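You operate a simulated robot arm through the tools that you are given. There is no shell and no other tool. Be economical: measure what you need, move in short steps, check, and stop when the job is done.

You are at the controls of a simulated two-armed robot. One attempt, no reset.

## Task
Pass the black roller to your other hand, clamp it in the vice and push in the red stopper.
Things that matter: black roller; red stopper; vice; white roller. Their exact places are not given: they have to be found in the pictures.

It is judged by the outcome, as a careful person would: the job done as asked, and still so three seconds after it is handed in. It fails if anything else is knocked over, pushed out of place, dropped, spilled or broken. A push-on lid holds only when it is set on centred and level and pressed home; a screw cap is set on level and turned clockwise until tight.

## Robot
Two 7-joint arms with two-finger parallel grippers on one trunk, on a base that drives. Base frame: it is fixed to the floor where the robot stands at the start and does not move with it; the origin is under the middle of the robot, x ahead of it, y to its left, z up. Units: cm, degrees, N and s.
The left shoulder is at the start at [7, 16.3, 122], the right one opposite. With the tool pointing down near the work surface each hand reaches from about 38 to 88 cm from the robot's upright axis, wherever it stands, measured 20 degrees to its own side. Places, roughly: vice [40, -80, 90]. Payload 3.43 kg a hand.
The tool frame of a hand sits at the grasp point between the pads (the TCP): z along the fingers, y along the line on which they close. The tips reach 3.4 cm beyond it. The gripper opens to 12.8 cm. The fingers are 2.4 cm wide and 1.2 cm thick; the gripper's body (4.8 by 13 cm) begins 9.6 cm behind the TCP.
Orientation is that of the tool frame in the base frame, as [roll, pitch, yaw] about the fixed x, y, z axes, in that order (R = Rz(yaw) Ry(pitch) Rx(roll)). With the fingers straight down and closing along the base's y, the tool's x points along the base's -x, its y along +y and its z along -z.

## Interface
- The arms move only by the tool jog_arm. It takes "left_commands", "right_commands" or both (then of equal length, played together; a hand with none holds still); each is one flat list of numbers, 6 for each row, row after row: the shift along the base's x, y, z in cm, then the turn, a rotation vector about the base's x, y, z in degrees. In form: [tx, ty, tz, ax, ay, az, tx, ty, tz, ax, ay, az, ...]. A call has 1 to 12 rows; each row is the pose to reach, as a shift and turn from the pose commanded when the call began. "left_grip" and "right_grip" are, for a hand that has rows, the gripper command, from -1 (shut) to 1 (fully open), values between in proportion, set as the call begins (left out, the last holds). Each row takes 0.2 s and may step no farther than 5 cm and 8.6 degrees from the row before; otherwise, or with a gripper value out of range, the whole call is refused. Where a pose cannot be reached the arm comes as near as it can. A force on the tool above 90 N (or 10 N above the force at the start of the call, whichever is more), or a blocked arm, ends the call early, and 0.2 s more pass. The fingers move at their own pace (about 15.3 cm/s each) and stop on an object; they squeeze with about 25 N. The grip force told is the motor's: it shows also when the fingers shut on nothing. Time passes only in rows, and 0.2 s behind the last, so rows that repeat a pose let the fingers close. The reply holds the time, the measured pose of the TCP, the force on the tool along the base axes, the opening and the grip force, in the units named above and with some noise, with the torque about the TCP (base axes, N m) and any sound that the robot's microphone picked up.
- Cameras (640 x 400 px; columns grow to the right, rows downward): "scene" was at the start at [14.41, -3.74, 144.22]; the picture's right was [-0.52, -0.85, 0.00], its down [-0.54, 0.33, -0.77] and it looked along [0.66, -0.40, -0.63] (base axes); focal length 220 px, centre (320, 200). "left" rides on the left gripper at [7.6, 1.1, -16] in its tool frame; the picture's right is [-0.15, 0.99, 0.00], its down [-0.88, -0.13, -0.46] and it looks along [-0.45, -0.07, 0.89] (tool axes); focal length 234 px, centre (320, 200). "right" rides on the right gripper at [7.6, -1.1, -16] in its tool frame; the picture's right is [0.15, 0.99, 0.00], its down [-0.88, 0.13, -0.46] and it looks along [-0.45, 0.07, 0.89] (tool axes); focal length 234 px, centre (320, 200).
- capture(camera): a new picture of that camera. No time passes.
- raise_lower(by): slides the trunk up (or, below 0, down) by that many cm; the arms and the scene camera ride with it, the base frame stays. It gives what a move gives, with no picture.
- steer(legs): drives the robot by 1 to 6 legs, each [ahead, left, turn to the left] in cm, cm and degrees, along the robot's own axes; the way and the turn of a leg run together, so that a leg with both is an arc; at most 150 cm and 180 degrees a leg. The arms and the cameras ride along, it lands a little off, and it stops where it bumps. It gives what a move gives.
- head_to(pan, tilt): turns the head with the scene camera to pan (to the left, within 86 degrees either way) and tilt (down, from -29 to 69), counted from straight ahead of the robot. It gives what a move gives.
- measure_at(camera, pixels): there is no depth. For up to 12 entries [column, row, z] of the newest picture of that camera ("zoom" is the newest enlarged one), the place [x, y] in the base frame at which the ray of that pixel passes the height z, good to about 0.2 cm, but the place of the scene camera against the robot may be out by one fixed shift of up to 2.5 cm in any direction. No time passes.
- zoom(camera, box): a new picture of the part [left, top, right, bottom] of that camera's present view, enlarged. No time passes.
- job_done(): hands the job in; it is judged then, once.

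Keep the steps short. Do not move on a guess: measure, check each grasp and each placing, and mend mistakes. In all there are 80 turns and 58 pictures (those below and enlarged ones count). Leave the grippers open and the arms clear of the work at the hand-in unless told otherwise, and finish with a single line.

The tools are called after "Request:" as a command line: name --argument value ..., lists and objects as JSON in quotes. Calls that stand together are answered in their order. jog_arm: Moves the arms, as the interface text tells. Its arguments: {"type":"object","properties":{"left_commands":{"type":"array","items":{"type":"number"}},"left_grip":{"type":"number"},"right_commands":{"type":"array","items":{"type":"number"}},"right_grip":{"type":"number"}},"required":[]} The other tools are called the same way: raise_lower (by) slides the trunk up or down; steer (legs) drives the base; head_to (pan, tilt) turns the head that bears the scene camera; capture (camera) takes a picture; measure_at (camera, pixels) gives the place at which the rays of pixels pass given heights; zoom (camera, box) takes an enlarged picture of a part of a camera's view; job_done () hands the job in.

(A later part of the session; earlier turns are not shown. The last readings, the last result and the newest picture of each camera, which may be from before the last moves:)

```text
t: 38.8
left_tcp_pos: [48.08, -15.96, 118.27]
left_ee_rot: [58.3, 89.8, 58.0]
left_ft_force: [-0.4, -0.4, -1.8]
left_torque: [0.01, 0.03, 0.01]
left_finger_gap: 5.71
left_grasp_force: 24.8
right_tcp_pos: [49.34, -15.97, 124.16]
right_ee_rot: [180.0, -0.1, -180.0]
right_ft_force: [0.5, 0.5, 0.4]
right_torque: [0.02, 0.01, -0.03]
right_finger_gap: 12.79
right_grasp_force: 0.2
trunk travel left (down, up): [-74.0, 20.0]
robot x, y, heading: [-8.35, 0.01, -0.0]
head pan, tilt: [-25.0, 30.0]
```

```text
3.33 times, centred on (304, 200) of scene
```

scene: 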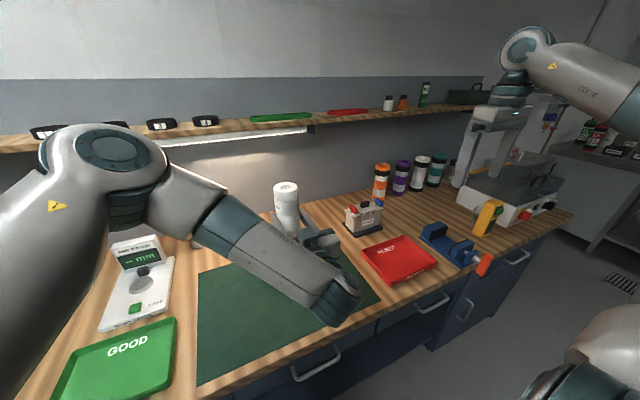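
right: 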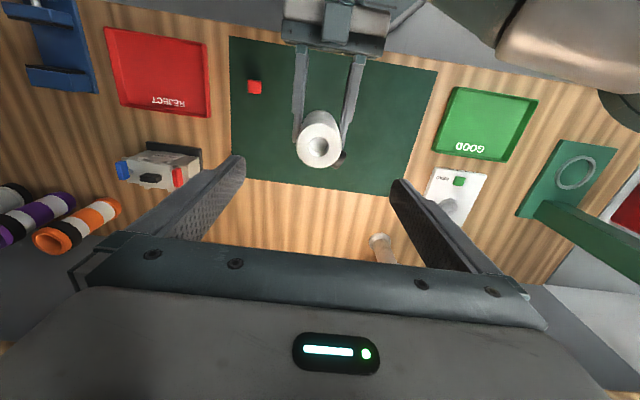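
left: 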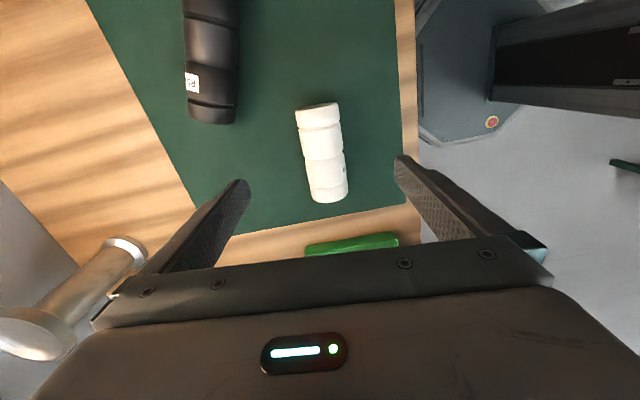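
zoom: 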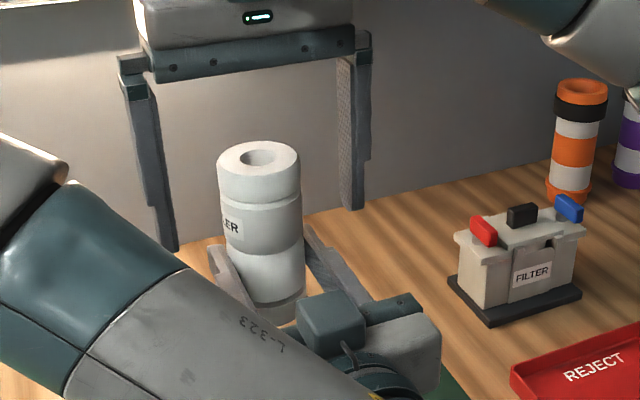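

Fingers straddle it well. Close the right hand, then open the left.

Request:
jog_arm --right_commands '[0, 0, 0, 0, 0, 0, 0, 0, 0, 0, 0, 0, 0, 0, 0, 0, 0, 0]' --right_grip -1

Request:
jog_arm --left_commands '[0, 0, 0, 0, 0, 0, 0, 0, 0, 0, 0, 0, -3, 0, 0, 0, 0, 0, -6, 0, 0, 0, 0, 0, -8, 2, 0, 0, 0, 0, -8, 2, 0, 0, 0, 0]' --left_grip 0.5

```text
t: 39.6
left_tcp_pos: [48.12, -15.99, 118.11]
left_ee_rot: [67.3, 89.7, 67.0]
left_ft_force: [0.9, -6.5, -0.8]
left_torque: [0.51, 0.06, 0.0]
left_finger_gap: 5.71
left_grasp_force: 24.7
right_tcp_pos: [49.34, -15.9, 124.02]
right_ee_rot: [-179.9, -0.1, 180.0]
right_ft_force: [-1.2, 5.1, -0.4]
right_torque: [-0.21, -0.02, -0.04]
right_finger_gap: 5.74
right_grasp_force: 25.4
trunk travel left (down, up): [-74.0, 20.0]
robot x, y, heading: [-8.64, 0.17, -0.0]
head pan, tilt: [-25.0, 30.0]
```

```text
t: 41.0
left_tcp_pos: [42.28, -12.46, 119.33]
left_ee_rot: [-177.6, 89.4, -177.3]
left_ft_force: [0.1, 0.2, 0.5]
left_torque: [-0.02, 0.02, 0.0]
left_finger_gap: 9.6
left_grasp_force: 0.0
left hand out of reach, approached as far as the arm can: row 4, 5, 6
right_tcp_pos: [49.35, -16.08, 124.14]
right_ee_rot: [179.9, 0.0, -179.9]
right_ft_force: [0.3, -0.2, 0.0]
right_torque: [0.0, -0.01, 0.01]
right_finger_gap: 5.76
right_grasp_force: 24.5
trunk travel left (down, up): [-74.0, 20.0]
robot x, y, heading: [-8.84, 0.28, 0.0]
head pan, tilt: [-25.0, 30.0]
```

Transfer worked: the right hand holds the white roller. I lift it clear, then swing the left hand away and back to pointing down.

Request:
jog_arm --right_commands '[0, -1, 4, 0, 0, 0, 0, -2, 8, 0, 0, 0, 0, -3, 12, 0, 0, 0, 0, -3, 12, 0, 0, 0]'

Request:
jog_arm --left_commands '[0.5, 3, 0, 0, 8.1, 0, 1, 6, 0, 0, 16.2, 0, 1.5, 9, 0, 0, 24.4, 0, 2, 12, 1, 0, 32.5, 0, 3, 15, 2, 0, 40.6, 0, 4, 18, 3, 0, 48.7, 0, 5, 21, 4, 0, 56.8, 0, 6, 24, 5, 0, 65, 0, 7, 27, 5, 0, 73, 0, 8, 30, 5, 0, 81.2, 0, 8, 31, 5, 0, 89.5, 0, 8, 31, 5, 0, 89.5, 0]'

```text
t: 42.0
left_tcp_pos: [42.54, -12.53, 119.55]
left_ee_rot: [-154.5, 89.5, -154.2]
left_ft_force: [-0.2, 0.9, 0.3]
left_torque: [-0.01, -0.03, -0.01]
left_finger_gap: 9.6
left_grasp_force: 0.0
right_tcp_pos: [49.35, -18.9, 135.89]
right_ee_rot: [180.0, -0.2, -180.0]
right_ft_force: [0.9, 1.1, -3.1]
right_torque: [0.02, -0.03, 0.0]
right_finger_gap: 5.76
right_grasp_force: 25.1
trunk travel left (down, up): [-74.0, 20.0]
robot x, y, heading: [-9.01, -0.11, -0.1]
head pan, tilt: [-25.0, 30.0]
```

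```text
t: 44.6
left_tcp_pos: [49.68, 17.81, 124.66]
left_ee_rot: [-179.8, 0.5, 179.9]
left_ft_force: [-0.2, 0.6, -0.4]
left_torque: [0.01, -0.01, 0.01]
left_finger_gap: 9.58
left_grasp_force: 0.0
right_tcp_pos: [49.38, -18.73, 135.89]
right_ee_rot: [180.0, 0.0, -180.0]
right_ft_force: [-0.5, 0.4, -3.2]
right_torque: [-0.01, -0.03, 0.01]
right_finger_gap: 5.76
right_grasp_force: 24.7
trunk travel left (down, up): [-74.0, 20.0]
robot x, y, heading: [-8.79, -0.27, -0.1]
head pan, tilt: [-25.0, 30.0]
```

Now place the white roller back at its original spot (47.6, −7), lowering carefully.

Request:
jog_arm --right_commands '[-0.5, 3, -3.5, 0, 0, 0, -1, 6, -7, 0, 0, 0, -1.4, 9, -10.5, 0, 0, 0, -1.8, 11.8, -14, 0, 0, 0, -1.8, 11.8, -18.5, 0, 0, 0, -1.8, 11.8, -23, 0, 0, 0, -1.8, 11.8, -27.5, 0, 0, 0, -1.8, 11.8, -32, 0, 0, 0, -1.8, 11.8, -35, 0, 0, 0, -1.8, 11.8, -36.3, 0, 0, 0, -1.8, 11.8, -36.9, 0, 0, 0, -1.8, 11.8, -36.9, 0, 0, 0]'

Request:
zoom --camera "scene" --box '[200, 200, 360, 320]'

```text
t: 47.2
left_tcp_pos: [49.79, 17.75, 124.7]
left_ee_rot: [-179.8, 0.6, 179.8]
left_ft_force: [0.3, 0.0, -0.4]
left_torque: [-0.02, -0.02, 0.0]
left_finger_gap: 9.59
left_grasp_force: 0.2
right_tcp_pos: [47.36, -7.19, 99.42]
right_ee_rot: [-180.0, 0.0, 180.0]
right_ft_force: [-0.6, -0.4, -2.5]
right_torque: [0.01, -0.03, -0.01]
right_finger_gap: 5.76
right_grasp_force: 25.1
trunk travel left (down, up): [-74.0, 20.0]
robot x, y, heading: [-8.63, 0.28, -0.1]
head pan, tilt: [-25.0, 30.0]
```

```text
3.33 times, centred on (280, 260) of scene
```

zoom: 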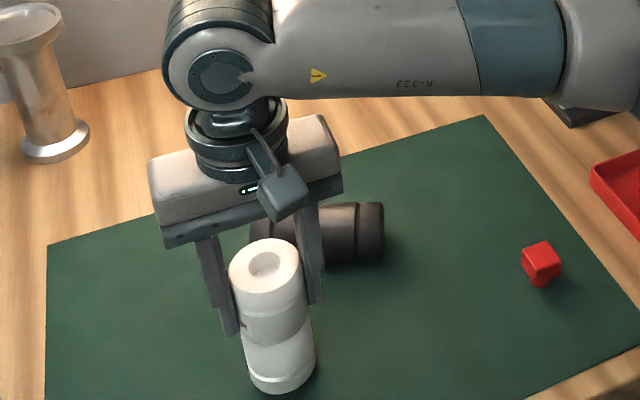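

Weight is still on the hand. Lower in tiny steps until contact.

Request:
jog_arm --right_commands '[0, 0, -0.3, 0, 0, 0, 0, 0, -0.6, 0, 0, 0, 0, 0, -0.6, 0, 0, 0]'

```text
t: 48.0
left_tcp_pos: [49.79, 17.9, 124.71]
left_ee_rot: [-179.8, 0.6, 179.9]
left_ft_force: [-0.9, -0.6, 0.2]
left_torque: [-0.01, 0.02, 0.01]
left_finger_gap: 9.59
left_grasp_force: 0.0
right_tcp_pos: [47.35, -7.11, 98.92]
right_ee_rot: [180.0, 0.0, -180.0]
right_ft_force: [-0.2, 0.0, -3.3]
right_torque: [-0.05, 0.01, 0.0]
right_finger_gap: 5.75
right_grasp_force: 24.7
trunk travel left (down, up): [-74.0, 20.0]
robot x, y, heading: [-8.74, 0.04, 0.0]
head pan, tilt: [-25.0, 30.0]
```

Request:
jog_arm --right_commands '[0, 0, -0.25, 0, 0, 0, 0, 0, -0.5, 0, 0, 0, 0, 0, -0.75, 0, 0, 0, 0, 0, -0.75, 0, 0, 0]'

```text
t: 49.0
left_tcp_pos: [49.56, 17.83, 124.87]
left_ee_rot: [-179.8, 0.7, 179.8]
left_ft_force: [0.1, 0.1, -0.4]
left_torque: [-0.02, -0.01, 0.04]
left_finger_gap: 9.61
left_grasp_force: 0.1
right_tcp_pos: [47.29, -7.04, 98.16]
right_ee_rot: [179.9, 0.2, -180.0]
right_ft_force: [2.3, -0.6, 24.2]
right_torque: [-0.23, -0.07, 0.1]
right_finger_gap: 5.78
right_grasp_force: 25.7
trunk travel left (down, up): [-74.0, 20.0]
robot x, y, heading: [-8.54, 0.05, 0.1]
head pan, tilt: [-25.0, 30.0]
```

Contact (24 N). Release and lift straight up.

Request:
jog_arm --right_commands '[0, 0, 0.15, 0, 0, 0, 0, 0, 0.15, 0, 0, 0, 0, 0, 0.15, 0, 0, 0, 0, 0, 4, 0, 0, 0, 0, 0, 8, 0, 0, 0, 0, 0, 12.5, 0, 0, 0, 0, 0, 17, 0, 0, 0, 0, -3, 20, 0, 0, 0, 0, -7, 23, 0, 0, 0, 0, -11, 25, 0, 0, 0, 0, -15, 27, 0, 0, 0, 0, -19, 27, 0, 0, 0]' --right_grip 1

Request:
jog_arm --right_commands '[-1, -4, 0, 0, 0, 0, -2, -8, 1, 0, 0, 0, -4, -12, 2, 0, 0, 0, -6, -16, 3, 0, 0, 0, -8, -20, 3, 0, 0, 0, -8, -24, 3, 0, 0, 0]'

Request:
capture --camera "scene"

Request:
capture --camera "left"

```text
t: 51.6
left_tcp_pos: [49.73, 17.66, 124.83]
left_ee_rot: [-179.9, 0.6, 179.8]
left_ft_force: [0.0, -1.0, 0.3]
left_torque: [-0.02, 0.0, 0.02]
left_finger_gap: 9.59
left_grasp_force: 0.0
right_tcp_pos: [47.37, -26.09, 125.01]
right_ee_rot: [179.9, 0.1, -180.0]
right_ft_force: [0.0, 1.0, -0.1]
right_torque: [0.02, 0.0, -0.01]
right_finger_gap: 12.79
right_grasp_force: 0.0
trunk travel left (down, up): [-74.0, 20.0]
robot x, y, heading: [-8.75, 0.32, -0.0]
head pan, tilt: [-25.0, 30.0]
```

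```text
t: 53.0
left_tcp_pos: [49.61, 17.72, 124.66]
left_ee_rot: [-179.8, 0.6, 179.8]
left_ft_force: [-0.3, 1.0, -0.5]
left_torque: [0.02, -0.01, 0.01]
left_finger_gap: 9.61
left_grasp_force: 0.1
right_tcp_pos: [39.72, -50.24, 127.88]
right_ee_rot: [179.9, 0.0, -180.0]
right_ft_force: [-0.5, 0.1, 0.5]
right_torque: [0.01, 0.0, 0.0]
right_finger_gap: 12.8
right_grasp_force: 0.0
trunk travel left (down, up): [-74.0, 20.0]
robot x, y, heading: [-8.88, 0.09, 0.1]
head pan, tilt: [-25.0, 30.0]
```

```text
24 pictures are left
```

scene: 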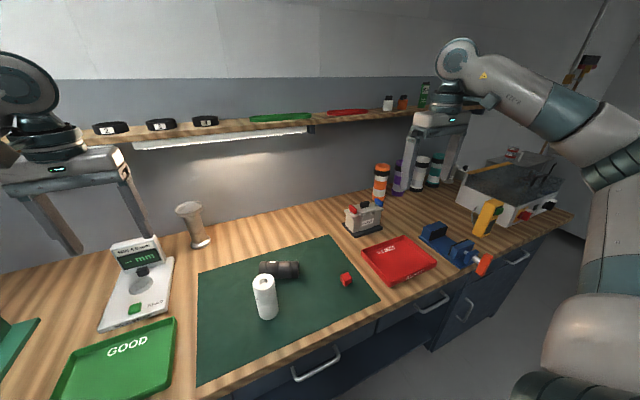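

```text
23 pictures are left
```

left: 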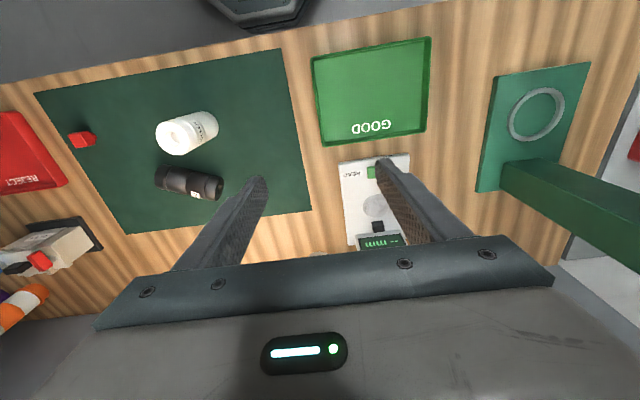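

The white roller stands back at its place. Now the black one: move the left hand above (58.2, −16.1), turned 66° to close across it.

Request:
jog_arm --left_commands '[0.8, -3, 0, 0, 0, 6, 1.6, -6, 0, 0, 0, 12, 2.4, -9.2, 0, 0, 0, 18, 3.1, -12.3, -1, 0, 0, 24, 3.9, -15.4, -2, 0, 0, 30, 4.7, -18.5, -4, 0, 0, 36, 5.4, -21.5, -6, 0, 0, 42, 6.2, -24.6, -8, 0, 0, 48, 7, -27.7, -10, 0, 0, 54, 7.7, -30.8, -12, 0, 0, 60, 8.5, -33.8, -13, 0, 0, 66.4, 8.5, -33.8, -13, 0, 0, 66.4]' --left_grip 1

Request:
capture --camera "left"

```text
t: 55.6
left_tcp_pos: [58.47, -15.47, 111.52]
left_ee_rot: [-179.8, 0.6, -113.7]
left_ft_force: [0.0, 0.0, 0.5]
left_torque: [0.0, 0.03, 0.02]
left_finger_gap: 12.81
left_grasp_force: 0.1
right_tcp_pos: [39.66, -50.14, 128.09]
right_ee_rot: [180.0, 0.0, -180.0]
right_ft_force: [-0.8, 0.4, 0.3]
right_torque: [-0.04, 0.01, -0.01]
right_finger_gap: 12.8
right_grasp_force: 0.1
trunk travel left (down, up): [-74.0, 20.0]
robot x, y, heading: [-8.85, 0.08, -0.2]
head pan, tilt: [-25.0, 30.0]
```

```text
22 pictures are left
```

left: 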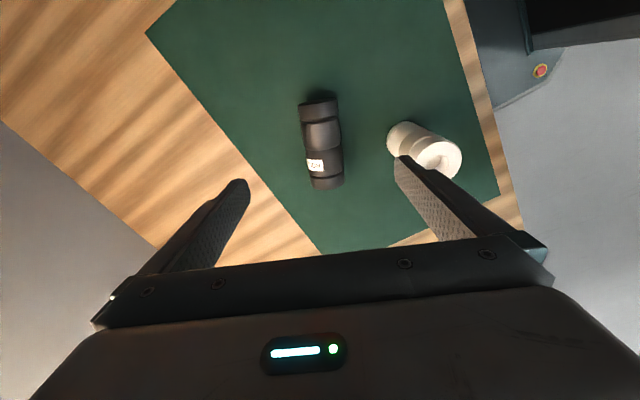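

Request:
measure_at --camera "left" --pixels '[[317, 103, 90.8], [329, 188, 90.8], [303, 130, 90.8], [339, 127, 90.8]]'

Request:
zoom --camera "left" --box '[260, 70, 480, 210]'

```text
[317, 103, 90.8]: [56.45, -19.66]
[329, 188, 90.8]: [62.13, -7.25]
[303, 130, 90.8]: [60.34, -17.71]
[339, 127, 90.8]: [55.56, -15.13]
```

```text
2.86 times, centred on (370, 140) of left
```

zoom: 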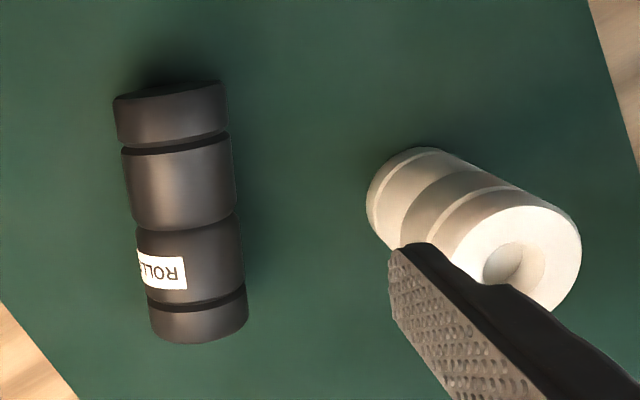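

Aligned well. Descend with the opening a bit narrower, then close.

Request:
jog_arm --left_commands '[-0.1, -0.3, -4, 0, 0, 0, -0.1, -0.3, -8, 0, 0, 0, -0.1, -0.3, -12, 0, 0, 0, -0.1, -0.3, -16, 0, 0, 0, -0.1, -0.3, -19.4, 0, 0, 0, -0.1, -0.3, -19.4, 0, 0, 0]' --left_grip 0.55

Request:
jog_arm --left_commands '[0, 0, 0, 0, 0, 0, 0, 0, 0, 0, 0, 0, 0, 0, 0, 0, 0, 0]' --left_grip -1

```text
t: 57.0
left_tcp_pos: [58.17, -15.92, 91.77]
left_ee_rot: [-179.8, 0.5, -113.9]
left_ft_force: [-0.2, -0.3, -0.8]
left_torque: [0.01, -0.03, 0.02]
left_finger_gap: 9.91
left_grasp_force: 0.1
right_tcp_pos: [39.63, -50.18, 127.97]
right_ee_rot: [-180.0, 0.0, 180.0]
right_ft_force: [-0.5, 0.0, -0.4]
right_torque: [0.03, 0.0, 0.01]
right_finger_gap: 12.81
right_grasp_force: 0.0
trunk travel left (down, up): [-74.0, 20.0]
robot x, y, heading: [-8.53, -0.02, -0.3]
head pan, tilt: [-25.0, 30.0]
```

```text
t: 57.8
left_tcp_pos: [58.23, -15.97, 91.82]
left_ee_rot: [-179.7, 0.6, -113.9]
left_ft_force: [0.0, 0.3, 0.3]
left_torque: [0.0, 0.0, 0.07]
left_finger_gap: 5.69
left_grasp_force: 25.1
right_tcp_pos: [39.63, -50.12, 127.92]
right_ee_rot: [-179.9, 0.0, 179.9]
right_ft_force: [0.7, -0.3, 0.0]
right_torque: [0.01, 0.02, -0.03]
right_finger_gap: 12.8
right_grasp_force: 0.0
trunk travel left (down, up): [-74.0, 20.0]
robot x, y, heading: [-8.51, 0.2, -0.2]
head pan, tilt: [-25.0, 30.0]
```

Gripped. Lift, turn back to standard heading, then tip the roller upright in the air.

Request:
jog_arm --left_commands '[0, 0, 4, 0, 0, 0, 0, 0, 8.5, 0, 0, 0, -0.5, 0, 13, 0, 0, -8, -1.5, -0.5, 16, 0, 0, -16, -2.5, -0.7, 19, 0, 0, -24, -3.5, -1, 22, 0, 0, -32, -4.5, -1.3, 24, 0, 0, -40, -5.5, -1.6, 26, 0, 0, -48, -6.5, -1.8, 26.3, 0, 0, -56, -7.2, -2, 26.3, 0, 0, -64, -7.2, -2, 26.3, 0, 0, -66.1, -7.2, -2, 26.3, 0, 0, -66.1]'

Request:
jog_arm --left_commands '[0, 0, 0, 0, -8.2, 0, 0, 0, 0, 0, -16.4, 0, 0, 0, 0, 0, -24.6, 0, 0, 0, 0, 0, -32.8, 0, 0, 0, 0, 0, -41, 0, 0, 0, 0, 0, -49.2, 0, 0, 0, 0, 0, -57.4, 0, 0, 0, 0, 0, -65.6, 0, 0, 0, 0, 0, -73.8, 0, 0, 0, 0, 0, -82, 0, 0, 0, 0, 0, -89.4, 0, 0, 0, 0, 0, -89.4, 0]'

Request:
jog_arm --right_commands '[1, 3, 4, 0, 0, 0, 2.5, 6, 8, 0, 0, 0, 4, 9.5, 11, 0, 0, 0, 5.5, 13, 12, 0, 0, 0, 7, 17, 12, 0, 0, 0, 8.5, 21, 12, 0, 0, 0, 10, 25, 12, 0, 0, 0, 11.5, 29, 12, 0, 0, 0, 12.7, 32.2, 12, 0, 0, 0, 12.7, 32.2, 12, 0, 0, 0]'

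Request:
capture --camera "right"

```text
t: 60.4
left_tcp_pos: [51.19, -18.24, 118.3]
left_ee_rot: [-179.8, 0.6, 180.0]
left_ft_force: [0.5, 0.0, -3.2]
left_torque: [-0.03, 0.04, 0.01]
left_finger_gap: 5.71
left_grasp_force: 25.3
right_tcp_pos: [39.73, -50.06, 127.94]
right_ee_rot: [180.0, 0.0, -180.0]
right_ft_force: [-0.2, 0.3, -0.7]
right_torque: [0.0, 0.0, -0.04]
right_finger_gap: 12.79
right_grasp_force: 0.0
trunk travel left (down, up): [-74.0, 20.0]
robot x, y, heading: [-8.49, 0.03, 0.2]
head pan, tilt: [-25.0, 30.0]
```

```text
t: 63.0
left_tcp_pos: [51.13, -18.13, 118.28]
left_ee_rot: [-66.3, 89.9, -66.7]
left_ft_force: [-0.4, 0.7, -2.1]
left_torque: [-0.03, 0.05, -0.01]
left_finger_gap: 5.71
left_grasp_force: 24.8
right_tcp_pos: [39.67, -50.08, 127.91]
right_ee_rot: [179.9, 0.0, -180.0]
right_ft_force: [-0.8, -0.1, 0.3]
right_torque: [0.0, -0.02, 0.01]
right_finger_gap: 12.8
right_grasp_force: 0.1
trunk travel left (down, up): [-74.0, 20.0]
robot x, y, heading: [-9.1, -0.04, 0.0]
head pan, tilt: [-25.0, 30.0]
```

```text
refused: row 1 steps farther than a row can; nothing moved
```

```text
20 pictures are left
```

right: 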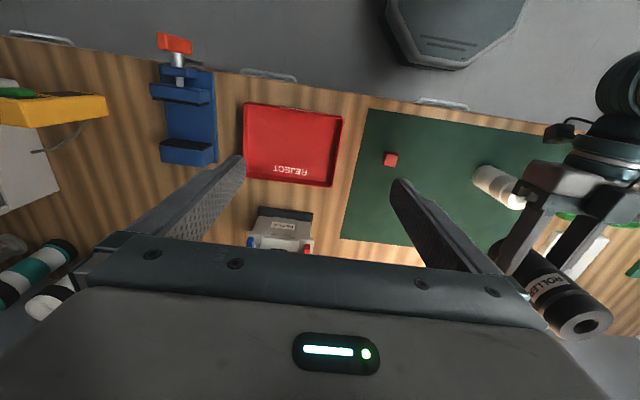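

The black roller is upright, hole on top. Move the right hand above it in smaller steps.

Request:
jog_arm --right_commands '[1, 2.5, 3.5, 0, 0, 0, 2, 5, 7, 0, 0, 0, 3.2, 8, 10, 0, 0, 0, 4.7, 12, 12, 0, 0, 0, 6.2, 16, 12, 0, 0, 0, 7.8, 20, 12, 0, 0, 0, 9.4, 24, 12, 0, 0, 0, 11, 28, 12, 0, 0, 0, 12.5, 31.9, 12, 0, 0, 0, 12.5, 31.9, 12, 0, 0, 0]'

Request:
capture --camera "right"

```text
t: 65.2
left_tcp_pos: [50.98, -18.34, 118.33]
left_ee_rot: [-35.2, 90.0, -35.5]
left_ft_force: [-1.0, -0.5, -3.0]
left_torque: [-0.02, 0.03, 0.05]
left_finger_gap: 5.69
left_grasp_force: 25.2
right_tcp_pos: [51.93, -18.27, 139.85]
right_ee_rot: [179.9, 0.0, 179.8]
right_ft_force: [-0.4, 0.6, 0.3]
right_torque: [0.09, -0.04, -0.01]
right_finger_gap: 12.82
right_grasp_force: 0.1
trunk travel left (down, up): [-74.0, 20.0]
robot x, y, heading: [-8.9, 0.07, 0.2]
head pan, tilt: [-25.0, 30.0]
```

```text
19 pictures are left
```

right: 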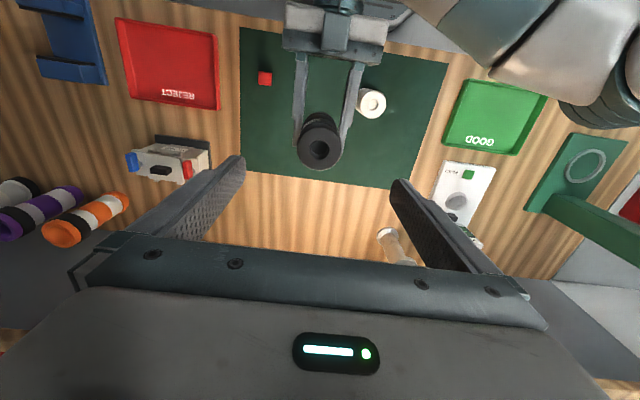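

Request:
measure_at --camera "right" --pixels '[[319, 151, 126.2]]'

Request:
jog_arm --right_commands '[0.2, 0, -4, 0, 0, 0, 0.3, 0, -8, 0, 0, 0, 0.3, 0, -12, 0, 0, 0, 0.3, 0, -15.5, 0, 0, 0, 0.3, 0, -15.5, 0, 0, 0]'

Request:
jog_arm --right_commands '[0, 0, 0, 0, 0, 0, 0, 0, 0, 0, 0, 0, 0, 0, 0, 0, 0, 0]' --right_grip -1

```text
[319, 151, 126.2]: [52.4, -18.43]
```

```text
t: 66.4
left_tcp_pos: [51.06, -18.13, 118.52]
left_ee_rot: [-70.6, 89.9, -70.9]
left_ft_force: [-0.7, 0.8, -1.8]
left_torque: [-0.02, 0.02, -0.03]
left_finger_gap: 5.64
left_grasp_force: 24.0
right_tcp_pos: [52.4, -18.18, 124.69]
right_ee_rot: [-179.9, 0.0, 179.9]
right_ft_force: [0.7, 0.6, 0.4]
right_torque: [-0.02, -0.02, -0.01]
right_finger_gap: 12.83
right_grasp_force: 0.0
trunk travel left (down, up): [-74.0, 20.0]
robot x, y, heading: [-8.98, -0.17, -0.2]
head pan, tilt: [-25.0, 30.0]
```

```text
t: 67.2
left_tcp_pos: [51.13, -18.28, 118.3]
left_ee_rot: [-91.0, 90.0, -91.4]
left_ft_force: [-0.2, -1.0, -1.9]
left_torque: [0.41, 0.04, -0.01]
left_finger_gap: 5.71
left_grasp_force: 25.1
right_tcp_pos: [52.52, -18.19, 124.55]
right_ee_rot: [179.9, -0.1, 180.0]
right_ft_force: [1.9, 1.5, 0.4]
right_torque: [-0.37, -0.02, -0.04]
right_finger_gap: 5.77
right_grasp_force: 25.4
trunk travel left (down, up): [-74.0, 20.0]
robot x, y, heading: [-8.46, -0.07, -0.3]
head pan, tilt: [-25.0, 30.0]
```

Right holds too. Release the left hand, back it off, raise the right hand, and swing the left hand clear.

Request:
jog_arm --left_commands '[0, 0, 0, 0, 0, 0, 0, 0, 0, 0, 0, 0, -2, 0, 0, 0, 0, 0, -4, 0, 0, 0, 0, 0, -6.5, 0, 0, 0, 0, 0, -6.5, 0, 0, 0, 0, 0]' --left_grip 0.5

Request:
jog_arm --right_commands '[0, -1, 4, 0, 0, 0, 0, -2, 8, 0, 0, 0, 0, -3, 12, 0, 0, 0, 0, -3, 12, 0, 0, 0]'

Request:
jog_arm --left_commands '[0.5, 3, 0, 0, 8.1, 0, 1, 6, 0, 0, 16.2, 0, 1.5, 9, 0, 0, 24.4, 0, 2, 12, 1, 0, 32.5, 0, 3, 15, 2, 0, 40.6, 0, 4, 18, 3, 0, 48.7, 0, 5, 21, 4, 0, 56.8, 0, 6, 24, 5, 0, 65, 0, 7, 27, 5, 0, 73, 0, 8, 30, 5, 0, 81.2, 0, 8, 31, 5, 0, 89.5, 0, 8, 31, 5, 0, 89.5, 0]'

```text
t: 68.6
left_tcp_pos: [44.89, -17.89, 118.32]
left_ee_rot: [-157.2, 89.8, -157.5]
left_ft_force: [-0.3, 0.0, -0.7]
left_torque: [0.01, 0.04, 0.0]
left_finger_gap: 9.59
left_grasp_force: 0.1
left hand out of reach, approached as far as the arm can: row 5
right_tcp_pos: [52.52, -18.17, 124.65]
right_ee_rot: [-179.9, -0.1, 180.0]
right_ft_force: [-0.1, 0.8, 0.8]
right_torque: [-0.01, 0.0, -0.01]
right_finger_gap: 5.74
right_grasp_force: 24.7
trunk travel left (down, up): [-74.0, 20.0]
robot x, y, heading: [-8.72, -0.09, -0.0]
head pan, tilt: [-25.0, 30.0]
```

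```text
t: 69.6
left_tcp_pos: [44.95, -18.02, 118.28]
left_ee_rot: [-161.4, 89.9, -161.8]
left_ft_force: [0.7, 0.0, 0.2]
left_torque: [0.0, 0.02, 0.0]
left_finger_gap: 9.6
left_grasp_force: 0.1
right_tcp_pos: [52.31, -21.42, 136.62]
right_ee_rot: [179.9, -0.1, -180.0]
right_ft_force: [-0.9, 0.2, -2.9]
right_torque: [0.02, 0.0, 0.0]
right_finger_gap: 5.71
right_grasp_force: 25.2
trunk travel left (down, up): [-74.0, 20.0]
robot x, y, heading: [-8.5, -0.23, 0.1]
head pan, tilt: [-25.0, 30.0]
```

```text
t: 72.2
left_tcp_pos: [52.44, 12.85, 123.29]
left_ee_rot: [-179.8, 0.4, -180.0]
left_ft_force: [-0.3, -0.3, -0.1]
left_torque: [0.0, 0.01, 0.04]
left_finger_gap: 9.58
left_grasp_force: 0.0
right_tcp_pos: [52.39, -21.36, 136.67]
right_ee_rot: [179.9, 0.0, 180.0]
right_ft_force: [0.0, 0.4, -2.1]
right_torque: [-0.03, -0.02, 0.02]
right_finger_gap: 5.74
right_grasp_force: 24.8
trunk travel left (down, up): [-74.0, 20.0]
robot x, y, heading: [-8.79, 0.08, -0.1]
head pan, tilt: [-25.0, 30.0]
```

The black roller is now in the right hand. Drive 45 cm to the right so the vice is comfortably in reach, and look at the vice.

Request:
steer --legs '[[0, -45, 0]]'

Request:
head_to --pan -35 --tilt 50

Request:
capture --camera "scene"

Request:
capture --camera "right"

```text
t: 74.9
left_tcp_pos: [52.39, -32.13, 123.37]
left_ee_rot: [-179.7, 0.5, 179.9]
left_ft_force: [-0.1, 0.4, -0.9]
left_torque: [0.03, 0.0, -0.02]
left_finger_gap: 9.58
left_grasp_force: 0.1
right_tcp_pos: [52.23, -66.48, 136.72]
right_ee_rot: [-180.0, 0.0, 179.8]
right_ft_force: [-0.5, 0.1, -3.2]
right_torque: [-0.02, 0.02, -0.01]
right_finger_gap: 5.74
right_grasp_force: 25.2
trunk travel left (down, up): [-74.0, 20.0]
robot x, y, heading: [-9.01, -44.72, -0.2]
head pan, tilt: [-25.0, 30.0]
```

```text
t: 75.7
left_tcp_pos: [52.48, -32.25, 123.26]
left_ee_rot: [-179.8, 0.5, 179.9]
left_ft_force: [-0.1, -0.8, 0.6]
left_torque: [0.01, 0.03, -0.01]
left_finger_gap: 9.6
left_grasp_force: 0.2
right_tcp_pos: [52.12, -66.52, 136.71]
right_ee_rot: [-180.0, 0.0, 179.7]
right_ft_force: [0.3, -0.4, -3.3]
right_torque: [0.01, 0.01, -0.01]
right_finger_gap: 5.73
right_grasp_force: 24.8
trunk travel left (down, up): [-74.0, 20.0]
robot x, y, heading: [-8.61, -44.76, -0.1]
head pan, tilt: [-35.0, 50.0]
```

```text
18 pictures are left
```

scene: 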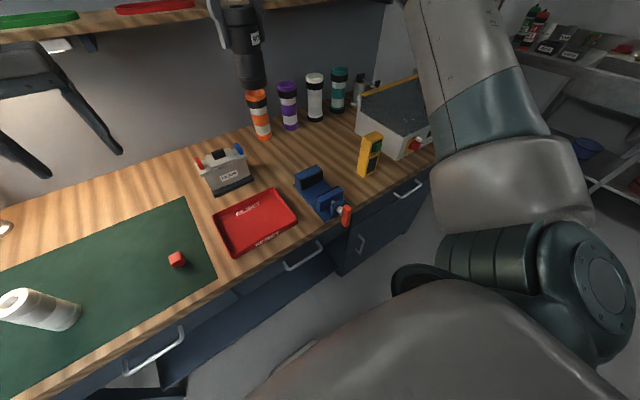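

```text
17 pictures are left
```

right: 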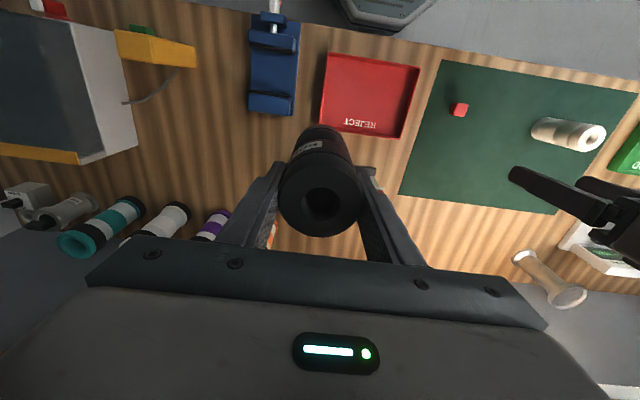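

Request:
zoom --camera "right" --box '[220, 0, 348, 120]'

Request:
zoom --camera "scene" --box '[280, 150, 376, 240]'

Request:
measure_at --camera "right" --pixels '[[251, 90, 88.5], [296, 95, 88.5], [272, 50, 93], [270, 94, 93], [250, 92, 93], [295, 97, 93], [249, 47, 93], [294, 51, 93]]'

```text
3.33 times, centred on (284, 60) of right
```

zoom: 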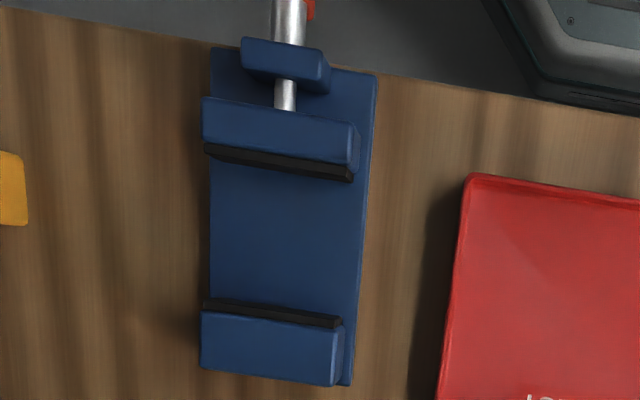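

```text
4.44 times, centred on (328, 195) of scene
```

zoom: 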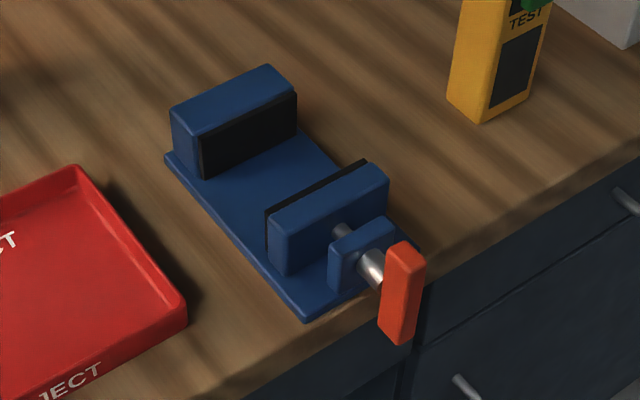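

```text
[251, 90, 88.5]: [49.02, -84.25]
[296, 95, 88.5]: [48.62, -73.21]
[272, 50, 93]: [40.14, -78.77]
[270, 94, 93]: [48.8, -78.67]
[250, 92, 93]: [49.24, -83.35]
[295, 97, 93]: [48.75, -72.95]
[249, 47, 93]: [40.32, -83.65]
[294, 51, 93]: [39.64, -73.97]
```

The handle is a vertical orange bar coaxial with the screw. The jaw gap runs x≈40.6 to 48.2, centred at y≈−78.3. Carry the roller above the gap centre (44.4, −78.3).

Request:
jog_arm --right_commands '[-1.5, -2.4, -3.5, 0, 0, 0, -3, -4.8, -7, 0, 0, 0, -4.5, -7.2, -10.5, 0, 0, 0, -6, -9.5, -14, 0, 0, 0, -7.2, -11.8, -17.5, 0, 0, 0, -7.8, -11.8, -21.5, 0, 0, 0, -7.8, -11.8, -23.5, 0, 0, 0, -7.8, -11.8, -23.5, 0, 0, 0]'

Request:
zoom --camera "scene" --box '[270, 90, 398, 240]'

Request:
zoom --camera "right" --box '[220, 60, 420, 260]'

```text
t: 77.5
left_tcp_pos: [52.3, -32.24, 123.4]
left_ee_rot: [-179.8, 0.5, 180.0]
left_ft_force: [-0.4, 0.6, -0.7]
left_torque: [0.03, -0.02, 0.01]
left_finger_gap: 9.59
left_grasp_force: 0.1
right_tcp_pos: [44.46, -78.6, 113.15]
right_ee_rot: [-180.0, 0.0, 179.8]
right_ft_force: [-0.7, -0.5, -1.9]
right_torque: [0.02, -0.03, 0.02]
right_finger_gap: 5.75
right_grasp_force: 25.5
trunk travel left (down, up): [-74.0, 20.0]
robot x, y, heading: [-8.41, -44.95, -0.1]
head pan, tilt: [-35.0, 50.0]
```

```text
2.67 times, centred on (334, 165) of scene
```

zoom: 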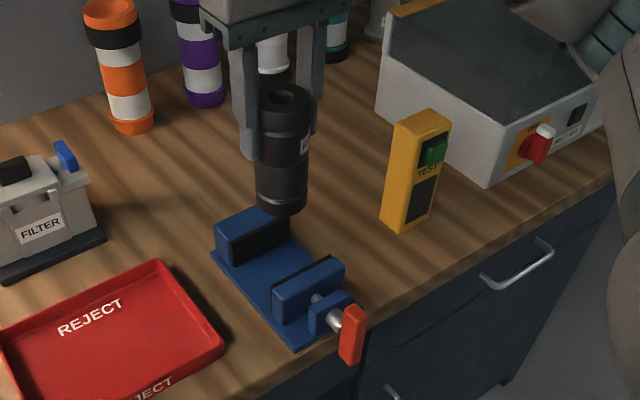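

```text
2.00 times, centred on (320, 160) of right
```

zoom: 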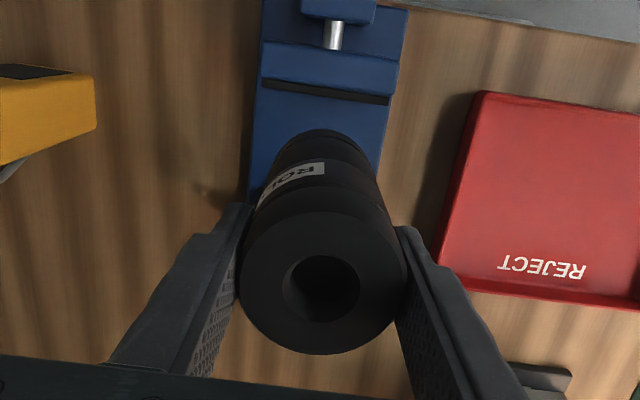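

Request:
measure_at --camera "right" --pixels '[[322, 108, 93], [322, 108, 95], [352, 135, 89], [286, 143, 89], [290, 101, 95], [354, 112, 95], [318, 125.5, 102.5]]'

```text
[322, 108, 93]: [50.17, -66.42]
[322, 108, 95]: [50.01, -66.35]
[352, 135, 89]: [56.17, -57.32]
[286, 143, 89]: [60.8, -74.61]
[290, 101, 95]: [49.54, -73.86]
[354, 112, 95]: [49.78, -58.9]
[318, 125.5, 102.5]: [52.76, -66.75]
```

Those used the older full picture; measure on the zoom itself.

Request:
measure_at --camera "zoom" --pixels '[[325, 97, 93], [325, 97, 95], [385, 150, 89], [251, 170, 89], [263, 87, 95], [390, 102, 95], [315, 130, 102.5]]'

```text
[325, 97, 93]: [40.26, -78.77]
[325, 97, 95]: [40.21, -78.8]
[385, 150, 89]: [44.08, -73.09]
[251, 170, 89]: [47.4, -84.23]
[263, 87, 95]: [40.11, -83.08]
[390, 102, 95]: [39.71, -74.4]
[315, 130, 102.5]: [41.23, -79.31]
```

Roller centre lies ≈44.2, mid-gap with about 1 cm either side. Descend between the jaws until contact.

Request:
jog_arm --right_commands '[0, 0, -3, 0, 0, 0, 0, 0, -6, 0, 0, 0, 0, 0, -9, 0, 0, 0, 0, 0, -11, 0, 0, 0, 0, 0, -12, 0, 0, 0, 0, 0, -12.5, 0, 0, 0, 0, 0, -12.9, 0, 0, 0, 0, 0, -12.9, 0, 0, 0]'

Request:
zoom --camera "scene" --box '[270, 90, 398, 240]'

```text
t: 79.3
left_tcp_pos: [52.55, -32.26, 123.31]
left_ee_rot: [-179.8, 0.5, 179.8]
left_ft_force: [0.4, 0.0, 1.2]
left_torque: [0.01, -0.02, 0.01]
left_finger_gap: 9.62
left_grasp_force: 0.1
right_tcp_pos: [44.31, -78.27, 100.4]
right_ee_rot: [-180.0, 0.1, 179.8]
right_ft_force: [0.7, 0.6, -1.9]
right_torque: [0.01, -0.01, 0.01]
right_finger_gap: 5.72
right_grasp_force: 24.9
trunk travel left (down, up): [-74.0, 20.0]
robot x, y, heading: [-8.7, -44.98, -0.2]
head pan, tilt: [-35.0, 50.0]
```

```text
2.67 times, centred on (334, 165) of scene
```

zoom: 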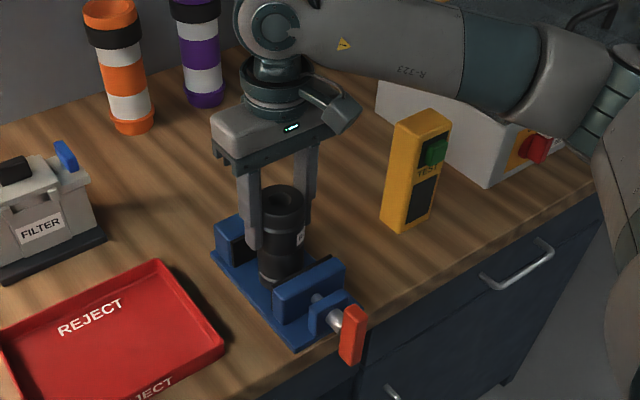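

Between the jaws cleanly. Lower the last bit until it touches.

Request:
jog_arm --right_commands '[0, 0, -0.25, 0, 0, 0, 0, 0, -0.5, 0, 0, 0, 0, 0, -0.75, 0, 0, 0, 0, 0, -1.0, 0, 0, 0, 0, 0, -1.25, 0, 0, 0, 0, 0, -1.5, 0, 0, 0]'

```text
t: 80.7
left_tcp_pos: [52.25, -32.05, 123.4]
left_ee_rot: [-179.8, 0.6, 179.9]
left_ft_force: [0.5, 0.2, 0.6]
left_torque: [0.0, 0.02, 0.01]
left_finger_gap: 9.59
left_grasp_force: 0.2
right_tcp_pos: [44.15, -78.2, 98.92]
right_ee_rot: [-180.0, 0.1, 179.7]
right_ft_force: [2.4, -3.9, 24.0]
right_torque: [0.19, 0.08, 0.07]
right_finger_gap: 5.77
right_grasp_force: 24.5
trunk travel left (down, up): [-74.0, 20.0]
robot x, y, heading: [-8.95, -44.87, -0.2]
head pan, tilt: [-35.0, 50.0]
```

The roller rests on the vice bed. Release, lift the right hand, raise the left one, and back the base off for handle work.

Request:
jog_arm --right_commands '[0, 0, 0.1, 0, 0, 0, 0, 0, 0.1, 0, 0, 0, 0, 0, 0.1, 0, 0, 0, 0, 0, 4, 0, 0, 0, 0, 0, 8, 0, 0, 0, 0, 0, 12, 0, 0, 0, 0, 0, 16, 0, 0, 0, 0, 0, 20, 0, 0, 0, 0, 0, 21, 0, 0, 0]' --left_commands '[0, 0, 2, 0, 0, 0, 0, 0, 4, 0, 0, 0, 0, 0, 6, 0, 0, 0, 0, 0, 8, 0, 0, 0, 0, 0, 10, 0, 0, 0, 0, 0, 12, 0, 0, 0, 0, 0, 14, 0, 0, 0, 0, 0, 16, 0, 0, 0, 0, 0, 18, 0, 0, 0]' --right_grip 1

Request:
steer --legs '[[-24, -15, 0]]'

Request:
jog_arm --right_commands '[0, 0, 0, 0, -8.2, 0, 0, 0, 0, 0, -16.4, 0, 0, 0, 0, 0, -24.6, 0, 0, 0, 0, 0, -32.8, 0, 0, 0, 0, 0, -41, 0, 0, 0, 0, 0, -49.2, 0, 0, 0, 0, 0, -57.4, 0, 0, 0, 0, 0, -65.6, 0, 0, 0, 0, 0, -73.8, 0, 0, 0, 0, 0, -82, 0, 0, 0, 0, 0, -90, 0, 0, 0, 0, 0, -90, 0]' --right_grip 0

Request:
head_to --pan -22 --tilt 45

Request:
capture --camera "scene"

```text
t: 82.7
left_tcp_pos: [52.42, -32.41, 141.37]
left_ee_rot: [-179.8, 0.5, 179.8]
left_ft_force: [0.6, -0.2, -0.2]
left_torque: [0.02, 0.02, -0.01]
left_finger_gap: 9.62
left_grasp_force: 0.1
right_tcp_pos: [44.37, -78.11, 119.64]
right_ee_rot: [180.0, -0.1, 179.8]
right_ft_force: [-0.3, -0.8, -0.5]
right_torque: [0.03, 0.0, 0.02]
right_finger_gap: 12.78
right_grasp_force: 0.0
trunk travel left (down, up): [-74.0, 20.0]
robot x, y, heading: [-8.69, -45.02, -0.2]
head pan, tilt: [-35.0, 50.0]
```

```text
t: 84.7
left_tcp_pos: [28.1, -46.59, 141.12]
left_ee_rot: [-179.7, 0.4, 180.0]
left_ft_force: [0.7, 0.0, 0.9]
left_torque: [-0.01, 0.0, -0.01]
left_finger_gap: 9.6
left_grasp_force: 0.1
right_tcp_pos: [19.97, -92.43, 119.6]
right_ee_rot: [-180.0, -0.1, 179.8]
right_ft_force: [0.3, -0.3, -0.6]
right_torque: [0.01, -0.02, 0.03]
right_finger_gap: 12.84
right_grasp_force: 0.1
trunk travel left (down, up): [-74.0, 20.0]
robot x, y, heading: [-33.1, -59.64, -0.3]
head pan, tilt: [-35.0, 50.0]
```

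```text
t: 87.3
left_tcp_pos: [27.68, -46.85, 141.42]
left_ee_rot: [-179.9, 0.6, 179.9]
left_ft_force: [-0.3, 0.5, 0.2]
left_torque: [-0.02, -0.05, 0.01]
left_finger_gap: 9.63
left_grasp_force: 0.1
right_tcp_pos: [24.82, -95.32, 117.99]
right_ee_rot: [46.4, 89.9, 46.1]
right_ft_force: [-1.2, -0.6, 0.0]
right_torque: [-0.02, 0.03, -0.02]
right_finger_gap: 6.39
right_grasp_force: 0.1
right hand out of reach, approached as far as the arm can: row 7, 8, 9, 10, 11, 12
trunk travel left (down, up): [-74.0, 20.0]
robot x, y, heading: [-33.55, -59.36, -0.1]
head pan, tilt: [-35.0, 50.0]
```

```text
t: 88.1
left_tcp_pos: [28.13, -46.59, 141.22]
left_ee_rot: [-179.9, 0.5, -179.9]
left_ft_force: [0.1, 0.1, -0.1]
left_torque: [0.04, 0.02, -0.01]
left_finger_gap: 9.61
left_grasp_force: 0.1
right_tcp_pos: [25.07, -95.15, 118.09]
right_ee_rot: [-108.1, 89.8, -108.0]
right_ft_force: [0.1, 0.6, -0.8]
right_torque: [0.0, 0.02, -0.03]
right_finger_gap: 6.38
right_grasp_force: 0.0
trunk travel left (down, up): [-74.0, 20.0]
robot x, y, heading: [-33.48, -59.43, -0.2]
head pan, tilt: [-22.0, 45.0]
```

```text
11 pictures are left
```

scene: 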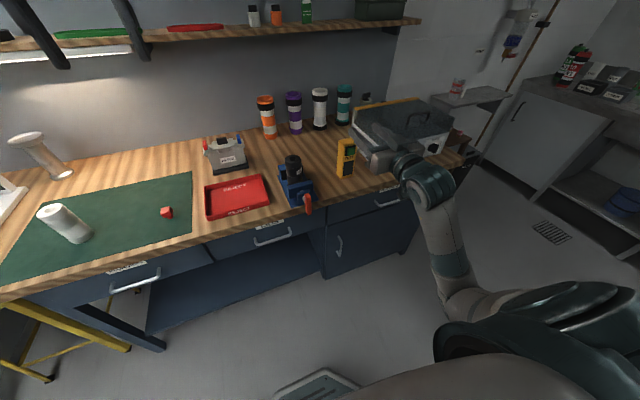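

The right hand now points forward. Zoom on the vice and measure the handle against the known roller top (44.2, −78.2) to cancel the camera shift.

Request:
zoom --camera "scene" --box '[264, 140, 344, 220]'

```text
5.00 times, centred on (304, 180) of scene
```

zoom: 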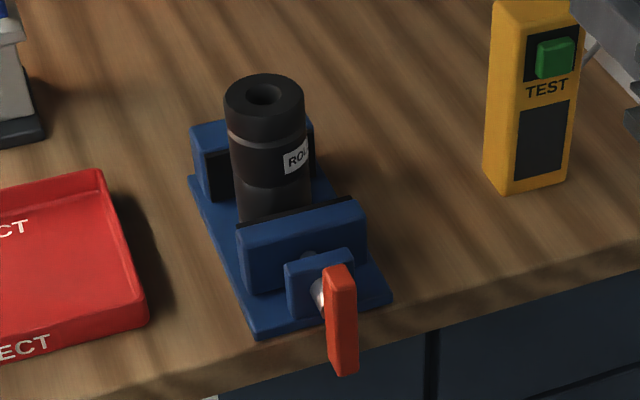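

Request:
measure_at --camera "zoom" --pixels '[[264, 96, 101.4], [337, 267, 96], [337, 267, 94], [337, 267, 98], [345, 372, 86], [345, 372, 88], [345, 372, 90], [302, 222, 95], [337, 290, 92]]'

```text
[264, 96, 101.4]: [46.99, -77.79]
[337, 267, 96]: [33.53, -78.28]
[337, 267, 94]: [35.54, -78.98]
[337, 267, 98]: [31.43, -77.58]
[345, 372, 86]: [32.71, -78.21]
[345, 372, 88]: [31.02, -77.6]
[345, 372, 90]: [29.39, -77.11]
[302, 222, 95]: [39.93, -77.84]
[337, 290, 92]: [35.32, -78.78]
```

Corrected: the handle bar centre is ≈ (29.9, −78.5, 91.4), vertical, about 10.8 cm long. Back off a little and lower the trunk so the right hand comes to the screw height.

Request:
steer --legs '[[-8, 0, 0]]'

Request:
raise_lower --by -26.7

Request:
jog_arm --right_commands '[0.5, 3, 0, 0, 0, 0, 1, 6, 0, 0, 0, 0, 1.5, 9, 0, 0, 0, 0, 2, 12, 0, 0, 0, 0, 2.5, 15, 0, 0, 0, 0, 3, 16.5, 0, 0, 0, 0, 3, 16.5, 0, 0, 0, 0]'

Request:
capture --camera "right"

```text
t: 89.1
left_tcp_pos: [20.47, -46.65, 141.2]
left_ee_rot: [-179.8, 0.4, 179.9]
left_ft_force: [1.2, -0.5, 0.0]
left_torque: [-0.02, 0.0, 0.0]
left_finger_gap: 9.6
left_grasp_force: 0.0
right_tcp_pos: [17.41, -95.15, 118.04]
right_ee_rot: [119.8, 89.8, 119.8]
right_ft_force: [-0.6, 0.6, -1.3]
right_torque: [0.03, -0.01, 0.01]
right_finger_gap: 6.4
right_grasp_force: 0.1
trunk travel left (down, up): [-74.0, 20.0]
robot x, y, heading: [-41.07, -59.25, -0.3]
head pan, tilt: [-22.0, 45.0]
```

```text
t: 91.8
left_tcp_pos: [20.15, -46.72, 114.69]
left_ee_rot: [-179.8, 0.4, 179.9]
left_ft_force: [-1.2, 0.0, -0.8]
left_torque: [-0.01, 0.01, 0.03]
left_finger_gap: 9.59
left_grasp_force: 0.0
right_tcp_pos: [17.37, -95.2, 91.37]
right_ee_rot: [93.9, 89.8, 93.8]
right_ft_force: [1.5, -1.1, -0.1]
right_torque: [0.02, -0.03, -0.01]
right_finger_gap: 6.4
right_grasp_force: 0.1
trunk travel left (down, up): [-47.3, 46.7]
robot x, y, heading: [-41.11, -59.59, -0.1]
head pan, tilt: [-22.0, 45.0]
```

```text
t: 93.4
left_tcp_pos: [20.24, -46.8, 114.46]
left_ee_rot: [-179.8, 0.5, 180.0]
left_ft_force: [-0.1, 0.8, -0.1]
left_torque: [0.05, 0.02, 0.05]
left_finger_gap: 9.61
left_grasp_force: 0.0
right_tcp_pos: [19.17, -89.29, 93.24]
right_ee_rot: [129.7, 89.2, 133.3]
right_ft_force: [-0.4, -0.9, -0.2]
right_torque: [0.01, 0.03, 0.01]
right_finger_gap: 6.41
right_grasp_force: 0.1
right hand out of reach, approached as far as the arm can: row 1, 2, 3, 4, 5, 6, 7
trunk travel left (down, up): [-47.3, 46.7]
robot x, y, heading: [-41.02, -59.24, -0.1]
head pan, tilt: [-22.0, 45.0]
```

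```text
9 pictures are left
```

right: 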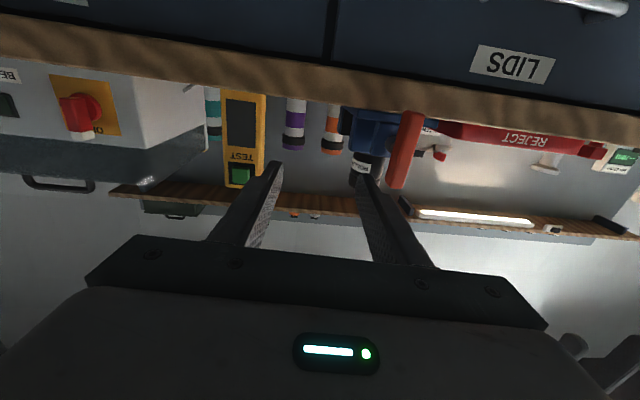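

Inner reach limit again; back the base 10 cm and let the arm reach out instead.

Request:
steer --legs '[[-9, 0, 0]]'

Request:
jog_arm --right_commands '[4, 1, 0, 0, 0, 0, 7, 4, -0.5, 0, 0, 0, 9, 7, -1, 0, 0, 0, 10.5, 9, -1.5, 0, 0, 0, 11.5, 10.8, -1.9, 0, 0, 0, 11.5, 10.8, -1.9, 0, 0, 0]'

```text
t: 94.5
left_tcp_pos: [10.8, -46.41, 114.63]
left_ee_rot: [-179.8, 0.5, -180.0]
left_ft_force: [-0.9, -0.2, 0.3]
left_torque: [0.0, -0.03, 0.01]
left_finger_gap: 9.6
left_grasp_force: 0.1
right_tcp_pos: [9.96, -89.07, 93.39]
right_ee_rot: [126.6, 89.2, 130.5]
right_ft_force: [-1.2, -0.1, 0.7]
right_torque: [0.0, 0.0, 0.02]
right_finger_gap: 6.39
right_grasp_force: 0.0
trunk travel left (down, up): [-47.3, 46.7]
robot x, y, heading: [-50.32, -59.31, -0.4]
head pan, tilt: [-22.0, 45.0]
```

```text
t: 96.0
left_tcp_pos: [10.93, -46.47, 114.63]
left_ee_rot: [-179.8, 0.5, -179.9]
left_ft_force: [-0.7, 1.0, 0.0]
left_torque: [0.02, -0.01, 0.0]
left_finger_gap: 9.61
left_grasp_force: 0.1
right_tcp_pos: [12.67, -89.15, 93.09]
right_ee_rot: [130.1, 89.1, 134.5]
right_ft_force: [0.4, 0.4, -0.2]
right_torque: [0.0, 0.0, -0.02]
right_finger_gap: 6.4
right_grasp_force: 0.1
right hand out of reach, approached as far as the arm can: row 1, 2, 3, 4, 5, 6
trunk travel left (down, up): [-47.3, 46.7]
robot x, y, heading: [-50.15, -59.16, -0.3]
head pan, tilt: [-22.0, 45.0]
```

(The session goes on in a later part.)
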